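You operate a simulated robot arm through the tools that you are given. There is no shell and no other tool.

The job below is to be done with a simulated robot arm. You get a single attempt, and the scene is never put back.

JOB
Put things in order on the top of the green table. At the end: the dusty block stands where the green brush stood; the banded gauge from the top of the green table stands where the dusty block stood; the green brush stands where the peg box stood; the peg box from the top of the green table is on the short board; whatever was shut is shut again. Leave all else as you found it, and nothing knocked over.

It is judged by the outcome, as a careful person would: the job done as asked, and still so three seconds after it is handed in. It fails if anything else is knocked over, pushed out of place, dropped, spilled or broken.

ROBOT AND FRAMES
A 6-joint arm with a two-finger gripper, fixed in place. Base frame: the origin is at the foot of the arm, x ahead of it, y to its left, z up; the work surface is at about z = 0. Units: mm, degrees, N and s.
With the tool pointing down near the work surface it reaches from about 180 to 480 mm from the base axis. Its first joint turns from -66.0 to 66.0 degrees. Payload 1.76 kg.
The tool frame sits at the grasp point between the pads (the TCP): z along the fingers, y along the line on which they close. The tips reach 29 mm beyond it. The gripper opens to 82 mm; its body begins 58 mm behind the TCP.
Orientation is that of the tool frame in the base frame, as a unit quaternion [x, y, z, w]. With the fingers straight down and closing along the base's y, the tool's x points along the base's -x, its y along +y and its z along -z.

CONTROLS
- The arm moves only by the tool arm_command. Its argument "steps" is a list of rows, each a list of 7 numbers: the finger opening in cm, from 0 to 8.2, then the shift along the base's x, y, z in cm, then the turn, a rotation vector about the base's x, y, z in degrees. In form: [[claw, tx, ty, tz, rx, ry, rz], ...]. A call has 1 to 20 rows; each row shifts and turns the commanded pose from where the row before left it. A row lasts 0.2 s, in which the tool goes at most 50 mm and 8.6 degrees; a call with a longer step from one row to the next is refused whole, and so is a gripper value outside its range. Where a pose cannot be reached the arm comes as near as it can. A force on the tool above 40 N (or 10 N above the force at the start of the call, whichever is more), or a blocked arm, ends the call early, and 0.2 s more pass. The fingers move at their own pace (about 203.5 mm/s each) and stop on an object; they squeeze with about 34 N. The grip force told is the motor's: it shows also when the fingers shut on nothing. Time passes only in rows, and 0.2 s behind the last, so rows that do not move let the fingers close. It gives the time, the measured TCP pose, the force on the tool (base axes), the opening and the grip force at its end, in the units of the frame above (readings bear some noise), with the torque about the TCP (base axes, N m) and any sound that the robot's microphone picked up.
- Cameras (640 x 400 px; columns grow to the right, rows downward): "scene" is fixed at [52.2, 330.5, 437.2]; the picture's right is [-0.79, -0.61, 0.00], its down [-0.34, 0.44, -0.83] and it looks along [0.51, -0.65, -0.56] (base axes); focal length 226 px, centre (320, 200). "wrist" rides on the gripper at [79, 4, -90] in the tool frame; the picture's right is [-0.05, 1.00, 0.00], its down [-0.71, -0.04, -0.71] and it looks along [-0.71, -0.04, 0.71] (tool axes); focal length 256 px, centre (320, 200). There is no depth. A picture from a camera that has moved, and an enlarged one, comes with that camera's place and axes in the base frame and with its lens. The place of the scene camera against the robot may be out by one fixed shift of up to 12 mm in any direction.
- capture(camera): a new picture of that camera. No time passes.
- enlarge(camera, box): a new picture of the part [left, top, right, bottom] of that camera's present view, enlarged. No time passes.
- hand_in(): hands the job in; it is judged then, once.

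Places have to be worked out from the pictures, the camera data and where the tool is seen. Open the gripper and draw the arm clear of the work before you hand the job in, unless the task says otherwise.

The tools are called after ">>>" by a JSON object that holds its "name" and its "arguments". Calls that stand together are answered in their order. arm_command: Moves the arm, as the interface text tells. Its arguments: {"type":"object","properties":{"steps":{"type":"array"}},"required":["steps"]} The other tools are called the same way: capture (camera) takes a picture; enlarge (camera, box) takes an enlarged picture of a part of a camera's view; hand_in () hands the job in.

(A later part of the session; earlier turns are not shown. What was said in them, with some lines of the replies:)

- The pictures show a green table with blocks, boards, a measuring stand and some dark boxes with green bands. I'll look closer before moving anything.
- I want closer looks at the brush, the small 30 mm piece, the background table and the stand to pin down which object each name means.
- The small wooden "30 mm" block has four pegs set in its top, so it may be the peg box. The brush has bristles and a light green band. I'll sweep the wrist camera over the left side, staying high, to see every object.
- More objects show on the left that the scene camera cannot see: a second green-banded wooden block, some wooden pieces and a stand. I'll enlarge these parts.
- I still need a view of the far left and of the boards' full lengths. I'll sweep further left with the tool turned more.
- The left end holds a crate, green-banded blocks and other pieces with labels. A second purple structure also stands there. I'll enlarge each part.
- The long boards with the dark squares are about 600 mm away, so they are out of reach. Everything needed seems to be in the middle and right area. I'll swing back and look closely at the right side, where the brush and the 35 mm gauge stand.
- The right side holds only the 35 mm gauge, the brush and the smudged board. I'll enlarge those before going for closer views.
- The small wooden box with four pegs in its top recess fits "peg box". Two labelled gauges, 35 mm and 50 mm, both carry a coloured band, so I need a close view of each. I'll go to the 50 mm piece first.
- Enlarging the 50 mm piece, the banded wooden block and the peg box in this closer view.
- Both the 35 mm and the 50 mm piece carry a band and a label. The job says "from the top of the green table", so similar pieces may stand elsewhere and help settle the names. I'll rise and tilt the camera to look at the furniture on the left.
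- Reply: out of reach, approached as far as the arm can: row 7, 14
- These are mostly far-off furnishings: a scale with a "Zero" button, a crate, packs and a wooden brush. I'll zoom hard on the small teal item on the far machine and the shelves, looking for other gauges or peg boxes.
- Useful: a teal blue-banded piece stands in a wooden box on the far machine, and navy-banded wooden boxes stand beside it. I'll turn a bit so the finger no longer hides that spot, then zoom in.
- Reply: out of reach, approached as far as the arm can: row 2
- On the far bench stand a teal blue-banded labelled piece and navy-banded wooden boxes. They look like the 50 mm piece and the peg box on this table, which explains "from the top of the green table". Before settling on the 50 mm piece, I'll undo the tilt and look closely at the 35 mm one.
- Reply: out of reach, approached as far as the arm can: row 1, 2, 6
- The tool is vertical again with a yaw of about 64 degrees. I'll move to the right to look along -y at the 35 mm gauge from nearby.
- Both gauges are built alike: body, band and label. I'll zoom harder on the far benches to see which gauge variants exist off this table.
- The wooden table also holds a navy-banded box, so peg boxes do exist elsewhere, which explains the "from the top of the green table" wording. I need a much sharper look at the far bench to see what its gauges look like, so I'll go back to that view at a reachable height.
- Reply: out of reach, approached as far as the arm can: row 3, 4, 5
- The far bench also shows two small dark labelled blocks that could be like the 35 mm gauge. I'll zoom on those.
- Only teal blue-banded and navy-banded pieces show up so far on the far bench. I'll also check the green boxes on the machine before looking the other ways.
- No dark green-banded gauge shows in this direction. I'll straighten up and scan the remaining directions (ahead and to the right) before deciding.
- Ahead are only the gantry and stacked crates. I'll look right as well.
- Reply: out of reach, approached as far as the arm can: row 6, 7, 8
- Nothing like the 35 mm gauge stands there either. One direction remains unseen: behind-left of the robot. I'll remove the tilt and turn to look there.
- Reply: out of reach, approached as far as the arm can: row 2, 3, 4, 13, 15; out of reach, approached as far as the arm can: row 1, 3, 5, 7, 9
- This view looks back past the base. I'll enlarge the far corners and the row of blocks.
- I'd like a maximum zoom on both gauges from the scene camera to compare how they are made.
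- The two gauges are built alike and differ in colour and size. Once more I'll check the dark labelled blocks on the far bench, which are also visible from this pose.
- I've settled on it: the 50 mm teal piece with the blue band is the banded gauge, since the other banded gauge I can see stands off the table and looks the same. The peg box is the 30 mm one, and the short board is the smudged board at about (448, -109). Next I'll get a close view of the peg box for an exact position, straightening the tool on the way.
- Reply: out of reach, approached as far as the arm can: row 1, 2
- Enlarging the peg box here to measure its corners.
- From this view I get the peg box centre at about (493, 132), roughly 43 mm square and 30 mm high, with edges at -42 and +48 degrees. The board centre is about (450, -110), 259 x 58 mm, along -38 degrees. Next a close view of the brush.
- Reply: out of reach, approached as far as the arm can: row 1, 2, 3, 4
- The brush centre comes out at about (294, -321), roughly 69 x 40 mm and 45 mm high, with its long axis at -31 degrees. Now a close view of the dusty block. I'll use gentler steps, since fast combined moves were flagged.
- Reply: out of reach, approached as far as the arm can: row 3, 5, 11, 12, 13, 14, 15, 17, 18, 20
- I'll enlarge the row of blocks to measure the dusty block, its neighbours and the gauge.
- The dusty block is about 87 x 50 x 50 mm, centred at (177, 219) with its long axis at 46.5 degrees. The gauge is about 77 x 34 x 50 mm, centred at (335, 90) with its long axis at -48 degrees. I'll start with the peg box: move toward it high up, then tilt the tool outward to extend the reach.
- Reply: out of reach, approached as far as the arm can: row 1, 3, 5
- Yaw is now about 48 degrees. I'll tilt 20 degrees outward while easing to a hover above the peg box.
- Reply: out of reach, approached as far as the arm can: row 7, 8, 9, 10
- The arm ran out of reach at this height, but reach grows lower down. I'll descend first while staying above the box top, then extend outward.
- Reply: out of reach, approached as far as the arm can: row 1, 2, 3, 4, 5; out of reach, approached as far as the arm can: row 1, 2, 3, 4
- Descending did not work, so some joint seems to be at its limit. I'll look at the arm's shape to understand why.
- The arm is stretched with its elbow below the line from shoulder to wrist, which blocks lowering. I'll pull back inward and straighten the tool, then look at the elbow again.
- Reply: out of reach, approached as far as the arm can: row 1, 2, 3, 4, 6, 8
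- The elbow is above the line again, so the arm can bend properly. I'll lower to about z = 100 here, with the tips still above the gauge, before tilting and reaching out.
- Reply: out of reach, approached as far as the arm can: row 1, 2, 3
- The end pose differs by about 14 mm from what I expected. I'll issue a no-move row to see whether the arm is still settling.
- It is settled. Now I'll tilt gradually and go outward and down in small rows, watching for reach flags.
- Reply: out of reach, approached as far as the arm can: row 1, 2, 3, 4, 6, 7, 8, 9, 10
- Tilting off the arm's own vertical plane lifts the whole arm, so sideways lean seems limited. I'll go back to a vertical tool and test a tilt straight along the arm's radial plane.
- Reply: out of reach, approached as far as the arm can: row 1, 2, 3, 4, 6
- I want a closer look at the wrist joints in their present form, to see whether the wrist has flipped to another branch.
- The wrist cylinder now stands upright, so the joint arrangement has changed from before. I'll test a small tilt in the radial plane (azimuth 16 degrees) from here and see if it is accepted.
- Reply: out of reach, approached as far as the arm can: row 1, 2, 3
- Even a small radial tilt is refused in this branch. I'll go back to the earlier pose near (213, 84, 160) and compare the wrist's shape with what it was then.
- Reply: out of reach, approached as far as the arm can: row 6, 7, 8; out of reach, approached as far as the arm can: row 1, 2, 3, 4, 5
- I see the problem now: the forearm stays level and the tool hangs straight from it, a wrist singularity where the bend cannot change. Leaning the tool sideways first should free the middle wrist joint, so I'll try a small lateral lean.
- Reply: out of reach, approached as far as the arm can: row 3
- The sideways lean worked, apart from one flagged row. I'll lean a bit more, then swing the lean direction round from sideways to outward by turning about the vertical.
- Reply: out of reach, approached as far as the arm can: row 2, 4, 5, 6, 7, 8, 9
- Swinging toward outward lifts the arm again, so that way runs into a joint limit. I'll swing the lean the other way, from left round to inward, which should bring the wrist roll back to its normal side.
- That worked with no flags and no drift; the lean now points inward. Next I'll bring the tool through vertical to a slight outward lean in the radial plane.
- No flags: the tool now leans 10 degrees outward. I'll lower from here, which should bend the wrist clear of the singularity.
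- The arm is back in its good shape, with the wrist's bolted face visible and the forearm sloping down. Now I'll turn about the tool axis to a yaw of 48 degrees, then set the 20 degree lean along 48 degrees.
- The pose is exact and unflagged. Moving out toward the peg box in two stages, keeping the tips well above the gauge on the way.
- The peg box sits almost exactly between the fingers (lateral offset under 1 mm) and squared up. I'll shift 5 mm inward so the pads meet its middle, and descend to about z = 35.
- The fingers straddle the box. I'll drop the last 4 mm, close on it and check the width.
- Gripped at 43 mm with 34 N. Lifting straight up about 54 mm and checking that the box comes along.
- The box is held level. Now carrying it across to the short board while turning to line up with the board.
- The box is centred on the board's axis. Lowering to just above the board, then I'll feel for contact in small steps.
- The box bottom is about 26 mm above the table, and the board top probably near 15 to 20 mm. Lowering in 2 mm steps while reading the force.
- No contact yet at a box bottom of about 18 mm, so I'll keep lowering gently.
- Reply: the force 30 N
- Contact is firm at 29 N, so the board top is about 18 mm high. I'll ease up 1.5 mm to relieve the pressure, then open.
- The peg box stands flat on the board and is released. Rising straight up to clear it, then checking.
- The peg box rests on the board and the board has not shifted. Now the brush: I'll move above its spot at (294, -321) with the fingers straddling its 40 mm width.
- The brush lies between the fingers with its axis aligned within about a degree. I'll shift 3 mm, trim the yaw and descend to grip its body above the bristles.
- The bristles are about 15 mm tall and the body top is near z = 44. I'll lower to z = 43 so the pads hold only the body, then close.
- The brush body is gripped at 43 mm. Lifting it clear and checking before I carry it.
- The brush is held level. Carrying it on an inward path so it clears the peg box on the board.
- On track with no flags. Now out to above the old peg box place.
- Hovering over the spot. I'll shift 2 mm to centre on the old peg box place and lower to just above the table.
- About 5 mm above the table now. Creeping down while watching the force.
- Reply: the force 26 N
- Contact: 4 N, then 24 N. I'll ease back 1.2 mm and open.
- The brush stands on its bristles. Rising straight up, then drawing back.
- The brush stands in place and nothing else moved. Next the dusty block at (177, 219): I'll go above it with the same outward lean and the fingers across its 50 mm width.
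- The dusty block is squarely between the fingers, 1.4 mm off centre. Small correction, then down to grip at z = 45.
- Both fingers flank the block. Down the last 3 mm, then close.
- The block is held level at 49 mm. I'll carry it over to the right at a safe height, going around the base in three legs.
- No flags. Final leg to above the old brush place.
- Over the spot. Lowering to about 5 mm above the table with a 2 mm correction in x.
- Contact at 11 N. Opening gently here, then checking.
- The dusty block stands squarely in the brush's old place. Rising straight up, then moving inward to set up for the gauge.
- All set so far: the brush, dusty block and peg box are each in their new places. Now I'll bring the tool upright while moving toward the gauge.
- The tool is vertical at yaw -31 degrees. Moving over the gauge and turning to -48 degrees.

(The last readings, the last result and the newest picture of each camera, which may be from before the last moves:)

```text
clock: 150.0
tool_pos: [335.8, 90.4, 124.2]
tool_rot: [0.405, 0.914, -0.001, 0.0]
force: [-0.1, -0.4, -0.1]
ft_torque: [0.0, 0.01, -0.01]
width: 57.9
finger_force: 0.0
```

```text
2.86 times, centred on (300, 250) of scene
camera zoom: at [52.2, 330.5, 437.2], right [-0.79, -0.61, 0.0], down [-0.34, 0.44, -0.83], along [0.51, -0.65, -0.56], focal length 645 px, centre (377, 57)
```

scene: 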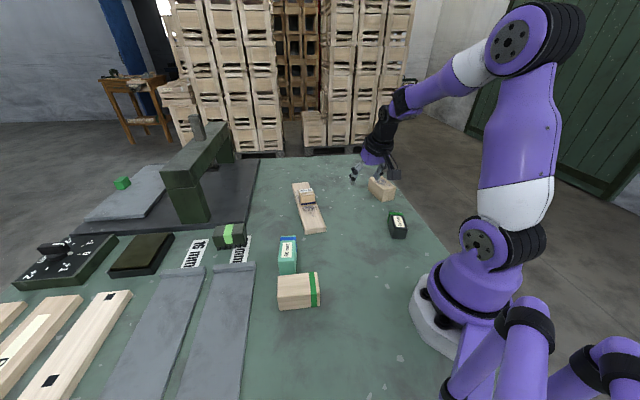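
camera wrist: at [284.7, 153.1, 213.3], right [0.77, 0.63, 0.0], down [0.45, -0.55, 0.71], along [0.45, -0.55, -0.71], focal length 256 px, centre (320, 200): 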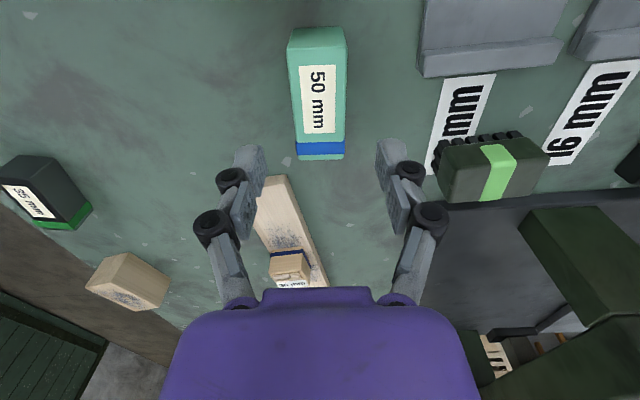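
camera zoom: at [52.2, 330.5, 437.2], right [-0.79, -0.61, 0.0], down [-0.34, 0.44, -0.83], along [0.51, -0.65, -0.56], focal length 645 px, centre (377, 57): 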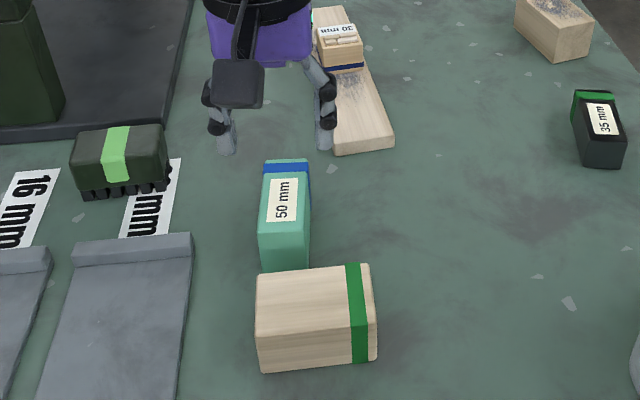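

The gauge is centred between the fingers within about 0.5 mm. Descending to grip it at z = 40.

>>> {"name": "arm_command", "arguments": {"steps": [[5.8, -0.1, 0.05, -0.8, 0, 0, -1.0], [5.8, 0, 0, -1.0, 0, 0, 0], [5.8, 0, 0, -1.0, 0, 0, 0], [5.8, 0, 0, -1.0, 0, 0, 0], [5.8, 0, 0, -1.0, 0, 0, 0], [5.8, 0, 0, -1.0, 0, 0, 0], [5.8, 0, 0, -1.0, 0, 0, 0], [5.8, 0, 0, -0.9, 0, 0, 0]]}}

>>> {"name": "capture", "arguments": {"camera": "wrist"}}

>>> {"name": "enlarge", "arguments": {"camera": "scene", "box": [230, 180, 370, 320]}}

```text
clock: 151.8
tool_pos: [334.2, 91.7, 47.5]
tool_rot: [0.412, 0.911, -0.001, 0.001]
force: [0.4, 0.4, -0.4]
ft_torque: [0.01, 0.02, 0.02]
width: 57.6
finger_force: 0.1
```

```text
taken
camera wrist: at [284.8, 154.3, 136.5], right [0.79, 0.62, 0.0], down [0.44, -0.55, 0.71], along [0.44, -0.56, -0.71], focal length 256 px, centre (320, 200)
```

wrist: 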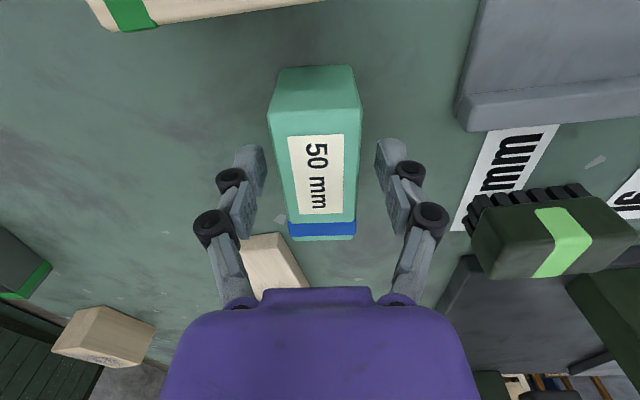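

```text
2.86 times, centred on (300, 250) of scene
camera zoom: at [52.2, 330.5, 437.2], right [-0.79, -0.61, 0.0], down [-0.34, 0.44, -0.83], along [0.51, -0.65, -0.56], focal length 645 px, centre (377, 57)
```

zoom: 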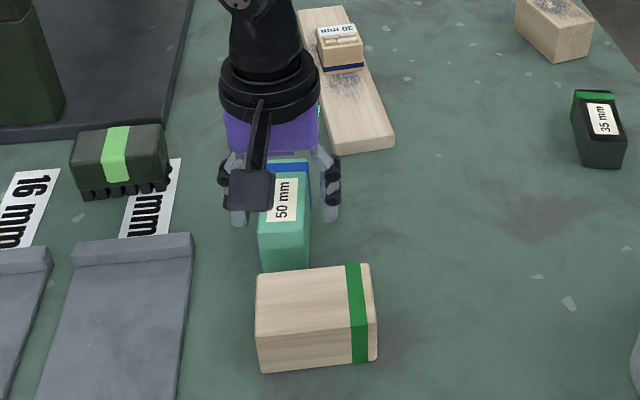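

Well placed around the gauge. Lowering to z = 40, closing, then lifting.

>>> {"name": "arm_command", "arguments": {"steps": [[5.8, 0, 0, -0.7, 0, 0, 0], [5.8, 0, 0, 0, 0, 0, 0], [2.4, 0, 0, 0, 0, 0, 0], [2.4, 0, 0, 0, 0, 0, 0], [2.4, 0, 0, 0, 0, 0, 0]]}}

>>> {"name": "capture", "arguments": {"camera": "wrist"}}

```text
clock: 153.0
tool_pos: [334.3, 90.5, 41.9]
tool_rot: [0.412, 0.911, 0.0, 0.001]
force: [-3.1, -1.4, 12.5]
ft_torque: [-0.04, 0.17, -0.05]
width: 35.7
finger_force: 34.2
```

```text
taken
camera wrist: at [285.2, 154.3, 129.9], right [0.79, 0.62, 0.0], down [0.44, -0.55, 0.71], along [0.44, -0.56, -0.71], focal length 256 px, centre (320, 200)
```

wrist: 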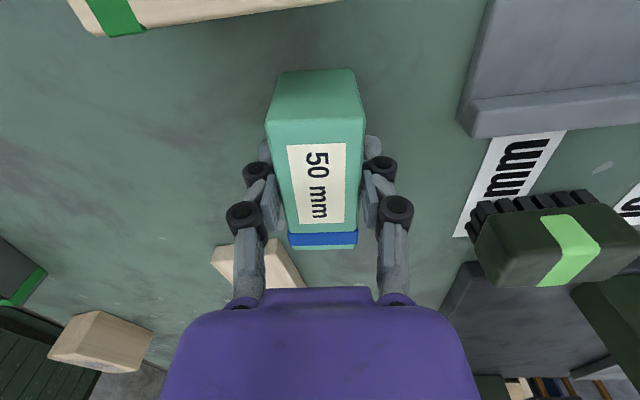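

Gripped at 36 mm, centred on the gauge. Lifting and checking.

>>> {"name": "arm_command", "arguments": {"steps": [[2.4, 0, 0, 0.4, 0, 0, 0], [2.4, 0, 0, 0.9, 0, 0, 0], [2.4, 0, 0, 1.0, 0, 0, 0], [2.4, 0, 0, 1.0, 0, 0, 0], [2.4, 0, 0, 1.0, 0, 0, 0], [2.4, 0, 0, 1.0, 0, 0, 0], [2.4, 0, 0, 1.0, 0, 0, 0], [2.4, 0, 0, 1.0, 0, 0, 0], [2.4, 0, 0, 0.7, 0, 0, 0]]}}

>>> {"name": "enlarge", "arguments": {"camera": "scene", "box": [220, 140, 380, 320]}}

```text
clock: 155.0
tool_pos: [333.5, 90.6, 120.8]
tool_rot: [0.412, 0.911, -0.002, 0.0]
force: [-0.1, 0.1, -4.0]
ft_torque: [0.01, -0.01, -0.02]
width: 35.8
finger_force: 34.4
```

```text
2.22 times, centred on (300, 230) of scene
camera zoom: at [52.3, 330.5, 437.2], right [-0.79, -0.61, 0.0], down [-0.34, 0.44, -0.83], along [0.51, -0.65, -0.56], focal length 502 px, centre (364, 133)
```

zoom: 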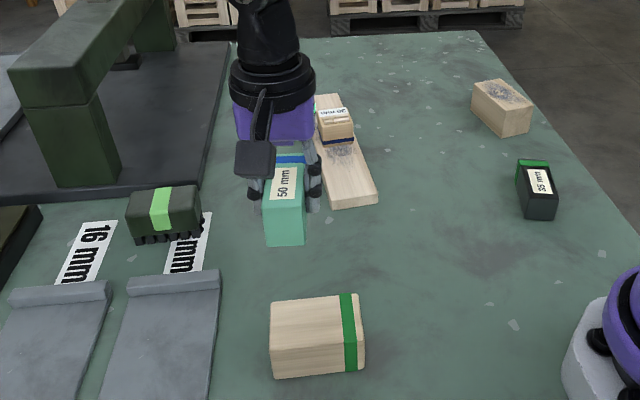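

The gauge is held upright. Carrying it to the dusty block's old place at (176, 219), turning it to the same heading.

>>> {"name": "arm_command", "arguments": {"steps": [[2.4, -0.786, 0.64, 0, 0, 0, 4.76], [2.4, -0.786, 0.64, 0, 0, 0, 4.76], [2.4, -0.786, 0.64, 0, 0, 0, 4.76], [2.4, -0.786, 0.64, 0, 0, 0, 4.76], [2.4, -0.786, 0.64, 0, 0, 0, 4.76], [2.4, -0.786, 0.64, 0, 0, 0, 4.76], [2.4, -0.786, 0.64, 0, 0, 0, 4.76], [2.4, -0.786, 0.64, 0, 0, 0, 4.76], [2.4, -0.786, 0.64, 0, 0, 0, 4.76], [2.4, -0.786, 0.64, 0, 0, 0, 4.76], [2.4, -0.786, 0.64, 0, 0, 0, 4.76], [2.4, -0.786, 0.64, 0, 0, 0, 4.76], [2.4, -0.786, 0.64, 0, 0, 0, 4.76], [2.4, -0.786, 0.64, 0, 0, 0, 4.76], [2.4, -0.786, 0.64, 0, 0, 0, 4.76], [2.4, -0.786, 0.64, 0, 0, 0, 4.76], [2.4, -0.786, 0.64, 0, 0, 0, 4.76], [2.4, -0.786, 0.64, 0, 0, 0, 4.76], [2.4, -0.786, 0.64, 0, 0, 0, 4.76], [2.4, -0.786, 0.64, 0, 0, 0, 4.76]]}}

>>> {"name": "capture", "arguments": {"camera": "wrist"}}

>>> {"name": "capture", "arguments": {"camera": "scene"}}

```text
clock: 159.2
tool_pos: [176.9, 219.1, 121.7]
tool_rot: [-0.395, 0.919, 0.0, 0.001]
force: [0.6, 0.0, -4.0]
ft_torque: [0.01, 0.0, 0.02]
width: 35.6
finger_force: 34.1
```

```text
taken
camera wrist: at [118.3, 165.1, 209.5], right [-0.69, 0.72, 0.0], down [0.51, 0.49, 0.71], along [0.51, 0.49, -0.71], focal length 256 px, centre (320, 200)
```

wrist: 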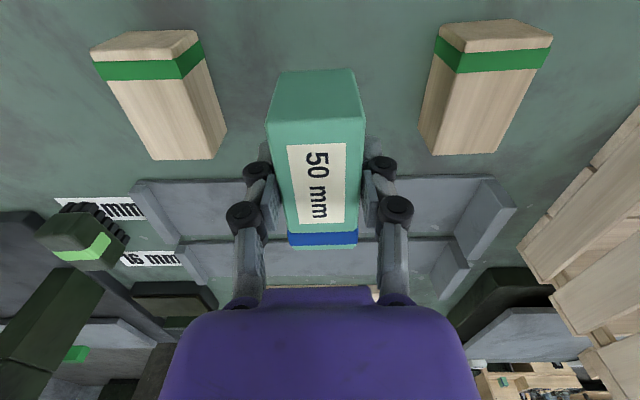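

```text
taken
```

scene: 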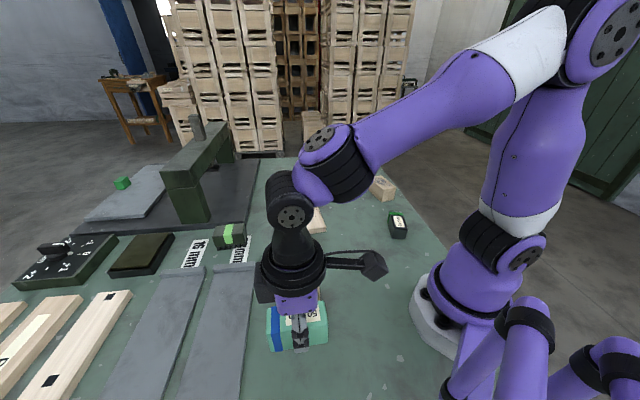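

It hangs centrally between the two banded wooden blocks, right where the dusty block was. Lowering to just above the table.

>>> {"name": "arm_command", "arguments": {"steps": [[2.4, -0.05, -0.03, -0.8, 0, 0, 0], [2.4, 0, 0, -1.0, 0, 0, 0], [2.4, 0, 0, -1.0, 0, 0, 0], [2.4, 0, 0, -1.0, 0, 0, 0], [2.4, 0, 0, -1.0, 0, 0, 0], [2.4, 0, 0, -1.0, 0, 0, 0], [2.4, 0, 0, -1.0, 0, 0, 0], [2.4, 0, 0, -0.7, 0, 0, 0]]}}

>>> {"name": "arm_command", "arguments": {"steps": [[2.4, 0, 0, -0.2, 0, 0, 0], [2.4, 0, 0, 0, 0, 0, 0]]}}

>>> {"name": "arm_command", "arguments": {"steps": [[2.4, 0, 0, -0.15, 0, 0, 0], [2.4, 0, 0, 0, 0, 0, 0]]}}

```text
clock: 161.0
tool_pos: [175.8, 218.3, 45.9]
tool_rot: [-0.394, 0.919, -0.001, 0.0]
force: [0.6, 0.2, -4.4]
ft_torque: [0.01, 0.01, -0.01]
width: 35.5
finger_force: 33.7
```

```text
clock: 161.6
tool_pos: [176.4, 217.7, 43.7]
tool_rot: [-0.394, 0.919, -0.001, 0.001]
force: [0.3, 0.7, -4.3]
ft_torque: [-0.02, -0.01, 0.01]
width: 35.5
finger_force: 34.3
```

```text
clock: 162.2
tool_pos: [174.6, 218.7, 42.4]
tool_rot: [-0.394, 0.919, -0.001, 0.0]
force: [0.0, 0.6, -3.5]
ft_torque: [-0.01, 0.04, 0.01]
width: 35.5
finger_force: 33.8
```

>>> {"name": "arm_command", "arguments": {"steps": [[2.4, 0.03, 0, -0.1, 0, 0, 0], [2.4, 0, 0, 0, 0, 0, 0]]}}

>>> {"name": "arm_command", "arguments": {"steps": [[2.4, 0, 0, -0.1, 0, 0, 0], [2.4, 0, 0, 0, 0, 0, 0]]}}

```text
clock: 162.8
tool_pos: [176.0, 217.8, 41.3]
tool_rot: [-0.394, 0.919, 0.0, 0.001]
force: [-1.3, -1.8, 3.1]
ft_torque: [0.16, -0.07, 0.04]
width: 35.3
finger_force: 34.2
```

```text
clock: 163.4
tool_pos: [176.0, 218.3, 41.7]
tool_rot: [-0.394, 0.919, 0.001, 0.001]
force: [-5.1, -7.3, 30.3]
ft_torque: [-0.2, 0.17, 0.0]
width: 35.9
finger_force: 33.7
```

Contact made (3 N, then 30 N). Easing up 0.8 mm and opening.

>>> {"name": "arm_command", "arguments": {"steps": [[2.4, 0, 0, 0.08, 0, 0, 0], [2.4, 0, 0, 0, 0, 0, 0]]}}

>>> {"name": "arm_command", "arguments": {"steps": [[5.6, 0, 0, 0, 0, 0, 0], [5.6, 0, 0, 0, 0, 0, 0]]}}

>>> {"name": "capture", "arguments": {"camera": "wrist"}}

>>> {"name": "enlarge", "arguments": {"camera": "scene", "box": [220, 260, 400, 400]}}

```text
clock: 164.0
tool_pos: [176.5, 217.7, 40.6]
tool_rot: [-0.395, 0.919, 0.0, 0.002]
force: [1.1, 1.4, -1.4]
ft_torque: [0.16, -0.08, -0.01]
width: 35.5
finger_force: 33.5
```

```text
clock: 164.6
tool_pos: [176.2, 217.8, 41.5]
tool_rot: [-0.394, 0.919, 0.0, 0.001]
force: [-0.2, -0.4, 0.0]
ft_torque: [0.05, 0.01, 0.01]
width: 56.0
finger_force: 0.1
```

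```text
taken
camera wrist: at [118.2, 164.5, 129.9], right [-0.69, 0.73, 0.0], down [0.51, 0.49, 0.71], along [0.51, 0.49, -0.71], focal length 256 px, centre (320, 200)
```

wrist: 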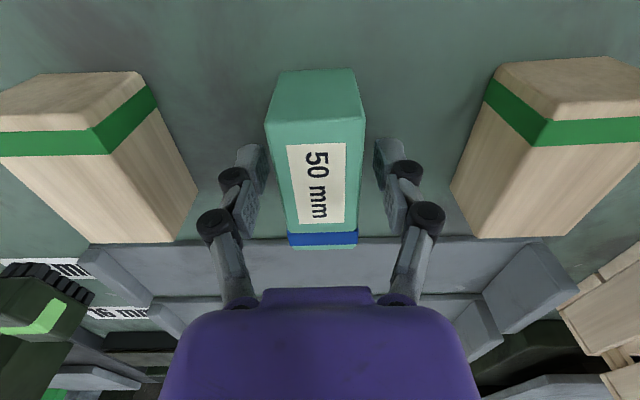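

```text
2.86 times, centred on (310, 330) of scene
camera zoom: at [52.2, 330.5, 437.2], right [-0.79, -0.61, 0.0], down [-0.34, 0.44, -0.83], along [0.51, -0.65, -0.56], focal length 645 px, centre (349, -171)
```

zoom: 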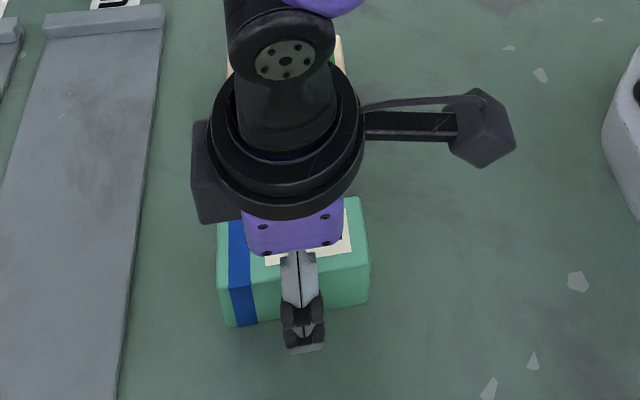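

The gauge stands upright and released. Rising straight up and drawing the arm back to the clear middle area.

>>> {"name": "arm_command", "arguments": {"steps": [[5.6, 0, 0, 0.5, 0, 0, 0], [5.6, 0, 0, 1.0, 0, 0, 0], [5.6, 0, 0, 1.2, 0, 0, 0], [5.6, 0, 0, 1.2, 0, 0, 0], [5.6, 0, 0, 1.2, 0, 0, 0], [5.6, 0, 0, 1.2, 0, 0, 0], [5.6, 0, 0, 1.2, 0, 0, 0], [5.6, 0, 0, 1.2, 0, 0, 0], [6.5, 0.4, -1.4, 0.6, 0, 0, -3], [7.5, 0.4, -1.4, 0.6, 0, 0, -3], [8.2, 0.4, -1.4, 0.6, 0, 0, -3], [8.2, 0.4, -1.4, 0.4, 0, 0, -3], [8.2, 0.4, -1.4, 0, 0, 0, -3], [8.2, 0.4, -1.4, 0, 0, 0, -3], [8.2, 0.4, -1.4, 0, 0, 0, -3], [8.2, 0.4, -1.4, 0, 0, 0, -3], [8.2, 0.4, -1.4, 0, 0, 0, -3], [8.2, 0.4, -1.4, 0, 0, 0, -3], [8.2, 0.4, -1.4, 0, 0, 0, -3], [8.2, 0.4, -1.4, 0, 0, 0, -3]]}}

>>> {"name": "capture", "arguments": {"camera": "scene"}}

>>> {"name": "capture", "arguments": {"camera": "wrist"}}

```text
clock: 168.8
tool_pos: [224.0, 50.7, 150.7]
tool_rot: [-0.092, 0.996, 0.0, 0.002]
force: [0.2, 0.7, -0.7]
ft_torque: [-0.01, 0.0, 0.04]
width: 82.1
finger_force: 0.0
```

```text
taken
```

scene: 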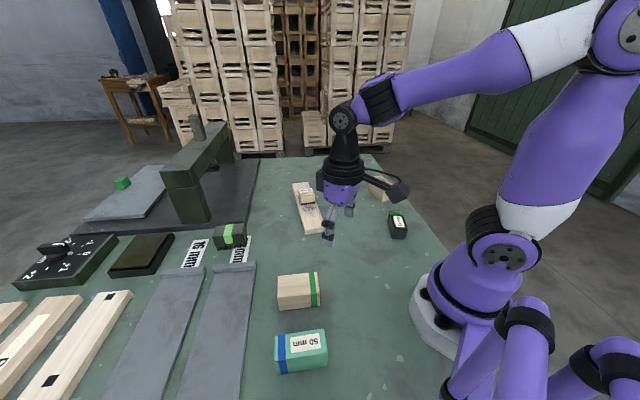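

```text
taken
camera wrist: at [145.4, 41.1, 239.2], right [-0.13, 0.99, 0.0], down [0.7, 0.09, 0.71], along [0.7, 0.09, -0.71], focal length 256 px, centre (320, 200)
```

wrist: 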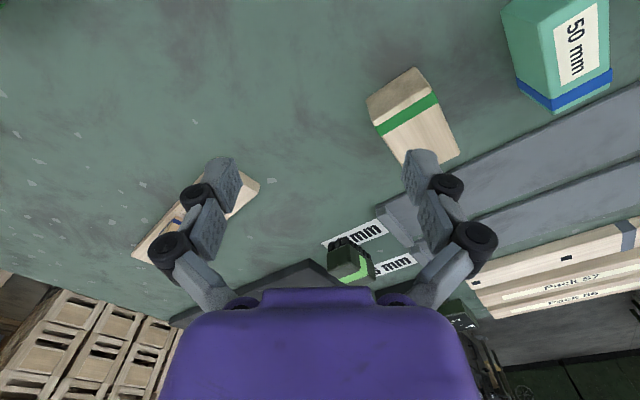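

Every piece sits where intended, and the untouched blocks and the 35 mm gauge have not shifted. I'll raise the arm a bit more to leave the work clear and check the details.

>>> {"name": "arm_command", "arguments": {"steps": [[8.2, 0.3, -0.8, 1.2, 0, 0, -1], [8.2, 0.3, -0.8, 1.2, 0, 0, -1], [8.2, 0.3, -0.8, 1.2, 0, 0, -1], [8.2, 0.3, -0.8, 1.2, 0, 0, -1], [8.2, 0.3, -0.8, 1.2, 0, 0, -1], [8.2, 0.3, -0.8, 1.2, 0, 0, -1], [8.2, 0, 0, 0, 0, 0, 0], [8.2, 0, 0, 0, 0, 0, 0]]}}

>>> {"name": "enlarge", "arguments": {"camera": "scene", "box": [180, 150, 440, 310]}}

>>> {"name": "enlarge", "arguments": {"camera": "scene", "box": [180, 210, 400, 400]}}

>>> {"name": "capture", "arguments": {"camera": "wrist"}}

```text
clock: 170.6
tool_pos: [242.4, 2.3, 222.8]
tool_rot: [-0.039, 0.999, -0.002, 0.0]
force: [-0.8, 0.1, 0.6]
ft_torque: [-0.03, 0.0, 0.01]
width: 82.1
finger_force: 0.1
```

```text
2.46 times, centred on (310, 230) of scene
camera zoom: at [52.2, 330.5, 437.2], right [-0.79, -0.61, 0.0], down [-0.34, 0.44, -0.83], along [0.51, -0.65, -0.56], focal length 556 px, centre (345, 126)
```

zoom: 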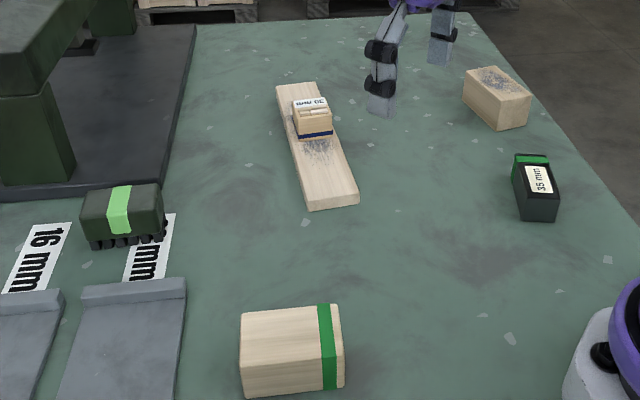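

```text
2.11 times, centred on (290, 305) of scene
camera zoom: at [52.2, 330.5, 437.2], right [-0.79, -0.61, 0.0], down [-0.34, 0.44, -0.83], along [0.51, -0.65, -0.56], focal length 476 px, centre (383, -21)
```

zoom: 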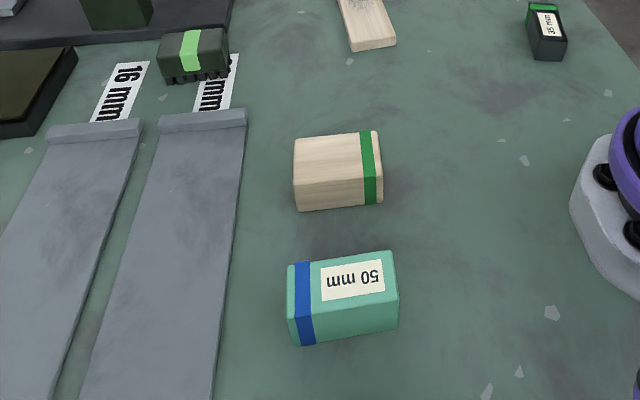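

```text
taken
camera wrist: at [162.4, 1.5, 310.9], right [-0.03, 1.0, 0.0], down [0.71, 0.02, 0.71], along [0.71, 0.02, -0.71], focal length 256 px, centre (320, 200)
```

wrist: 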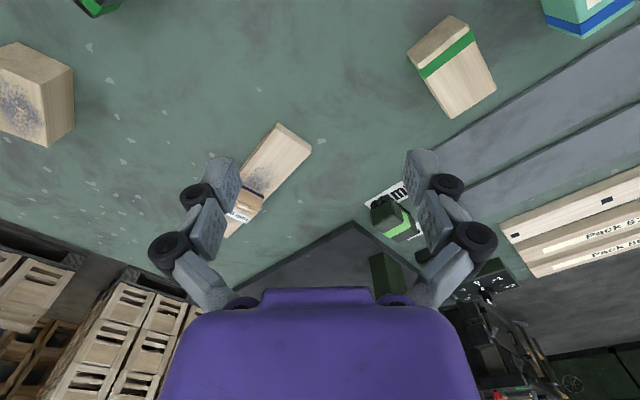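

The arm is clear, the gripper is open, and all four moved pieces stand upright in their places. Nothing that was shut has been opened, and nothing else moved. Both gauges carry a band; I moved the 50 mm teal one because it matches the one other banded gauge I could see off the table. Handing in.

>>> {"name": "hand_in", "arguments": {}}

```text
The job is handed in.
```

I moved all four pieces and handed the job in. One choice was a judgement call: which gauge you meant by the "banded gauge".

- **Peg box:** the small wooden 30 mm box is standing on the short board.
- **Green brush:** it stands where the peg box stood.
- **Dusty block:** it stands where the brush stood.
- **Banded gauge:** the teal 50 mm gauge with the blue band stands where the dusty block stood.

**Which gauge:** two gauges on the table carry a coloured band, the teal 50 mm one and the dark 35 mm one with a green band. I chose the 50 mm one because the only other banded gauge I could see, on a bench across the workshop, looks the same. That would explain why you wrote "from the top of the green table". If you meant the 35 mm gauge, this part is wrong; I left that one untouched.

In the last pictures everything was upright, and nothing else I could see had moved. I opened nothing that was shut, and left the gripper open with the arm raised clear of the table.
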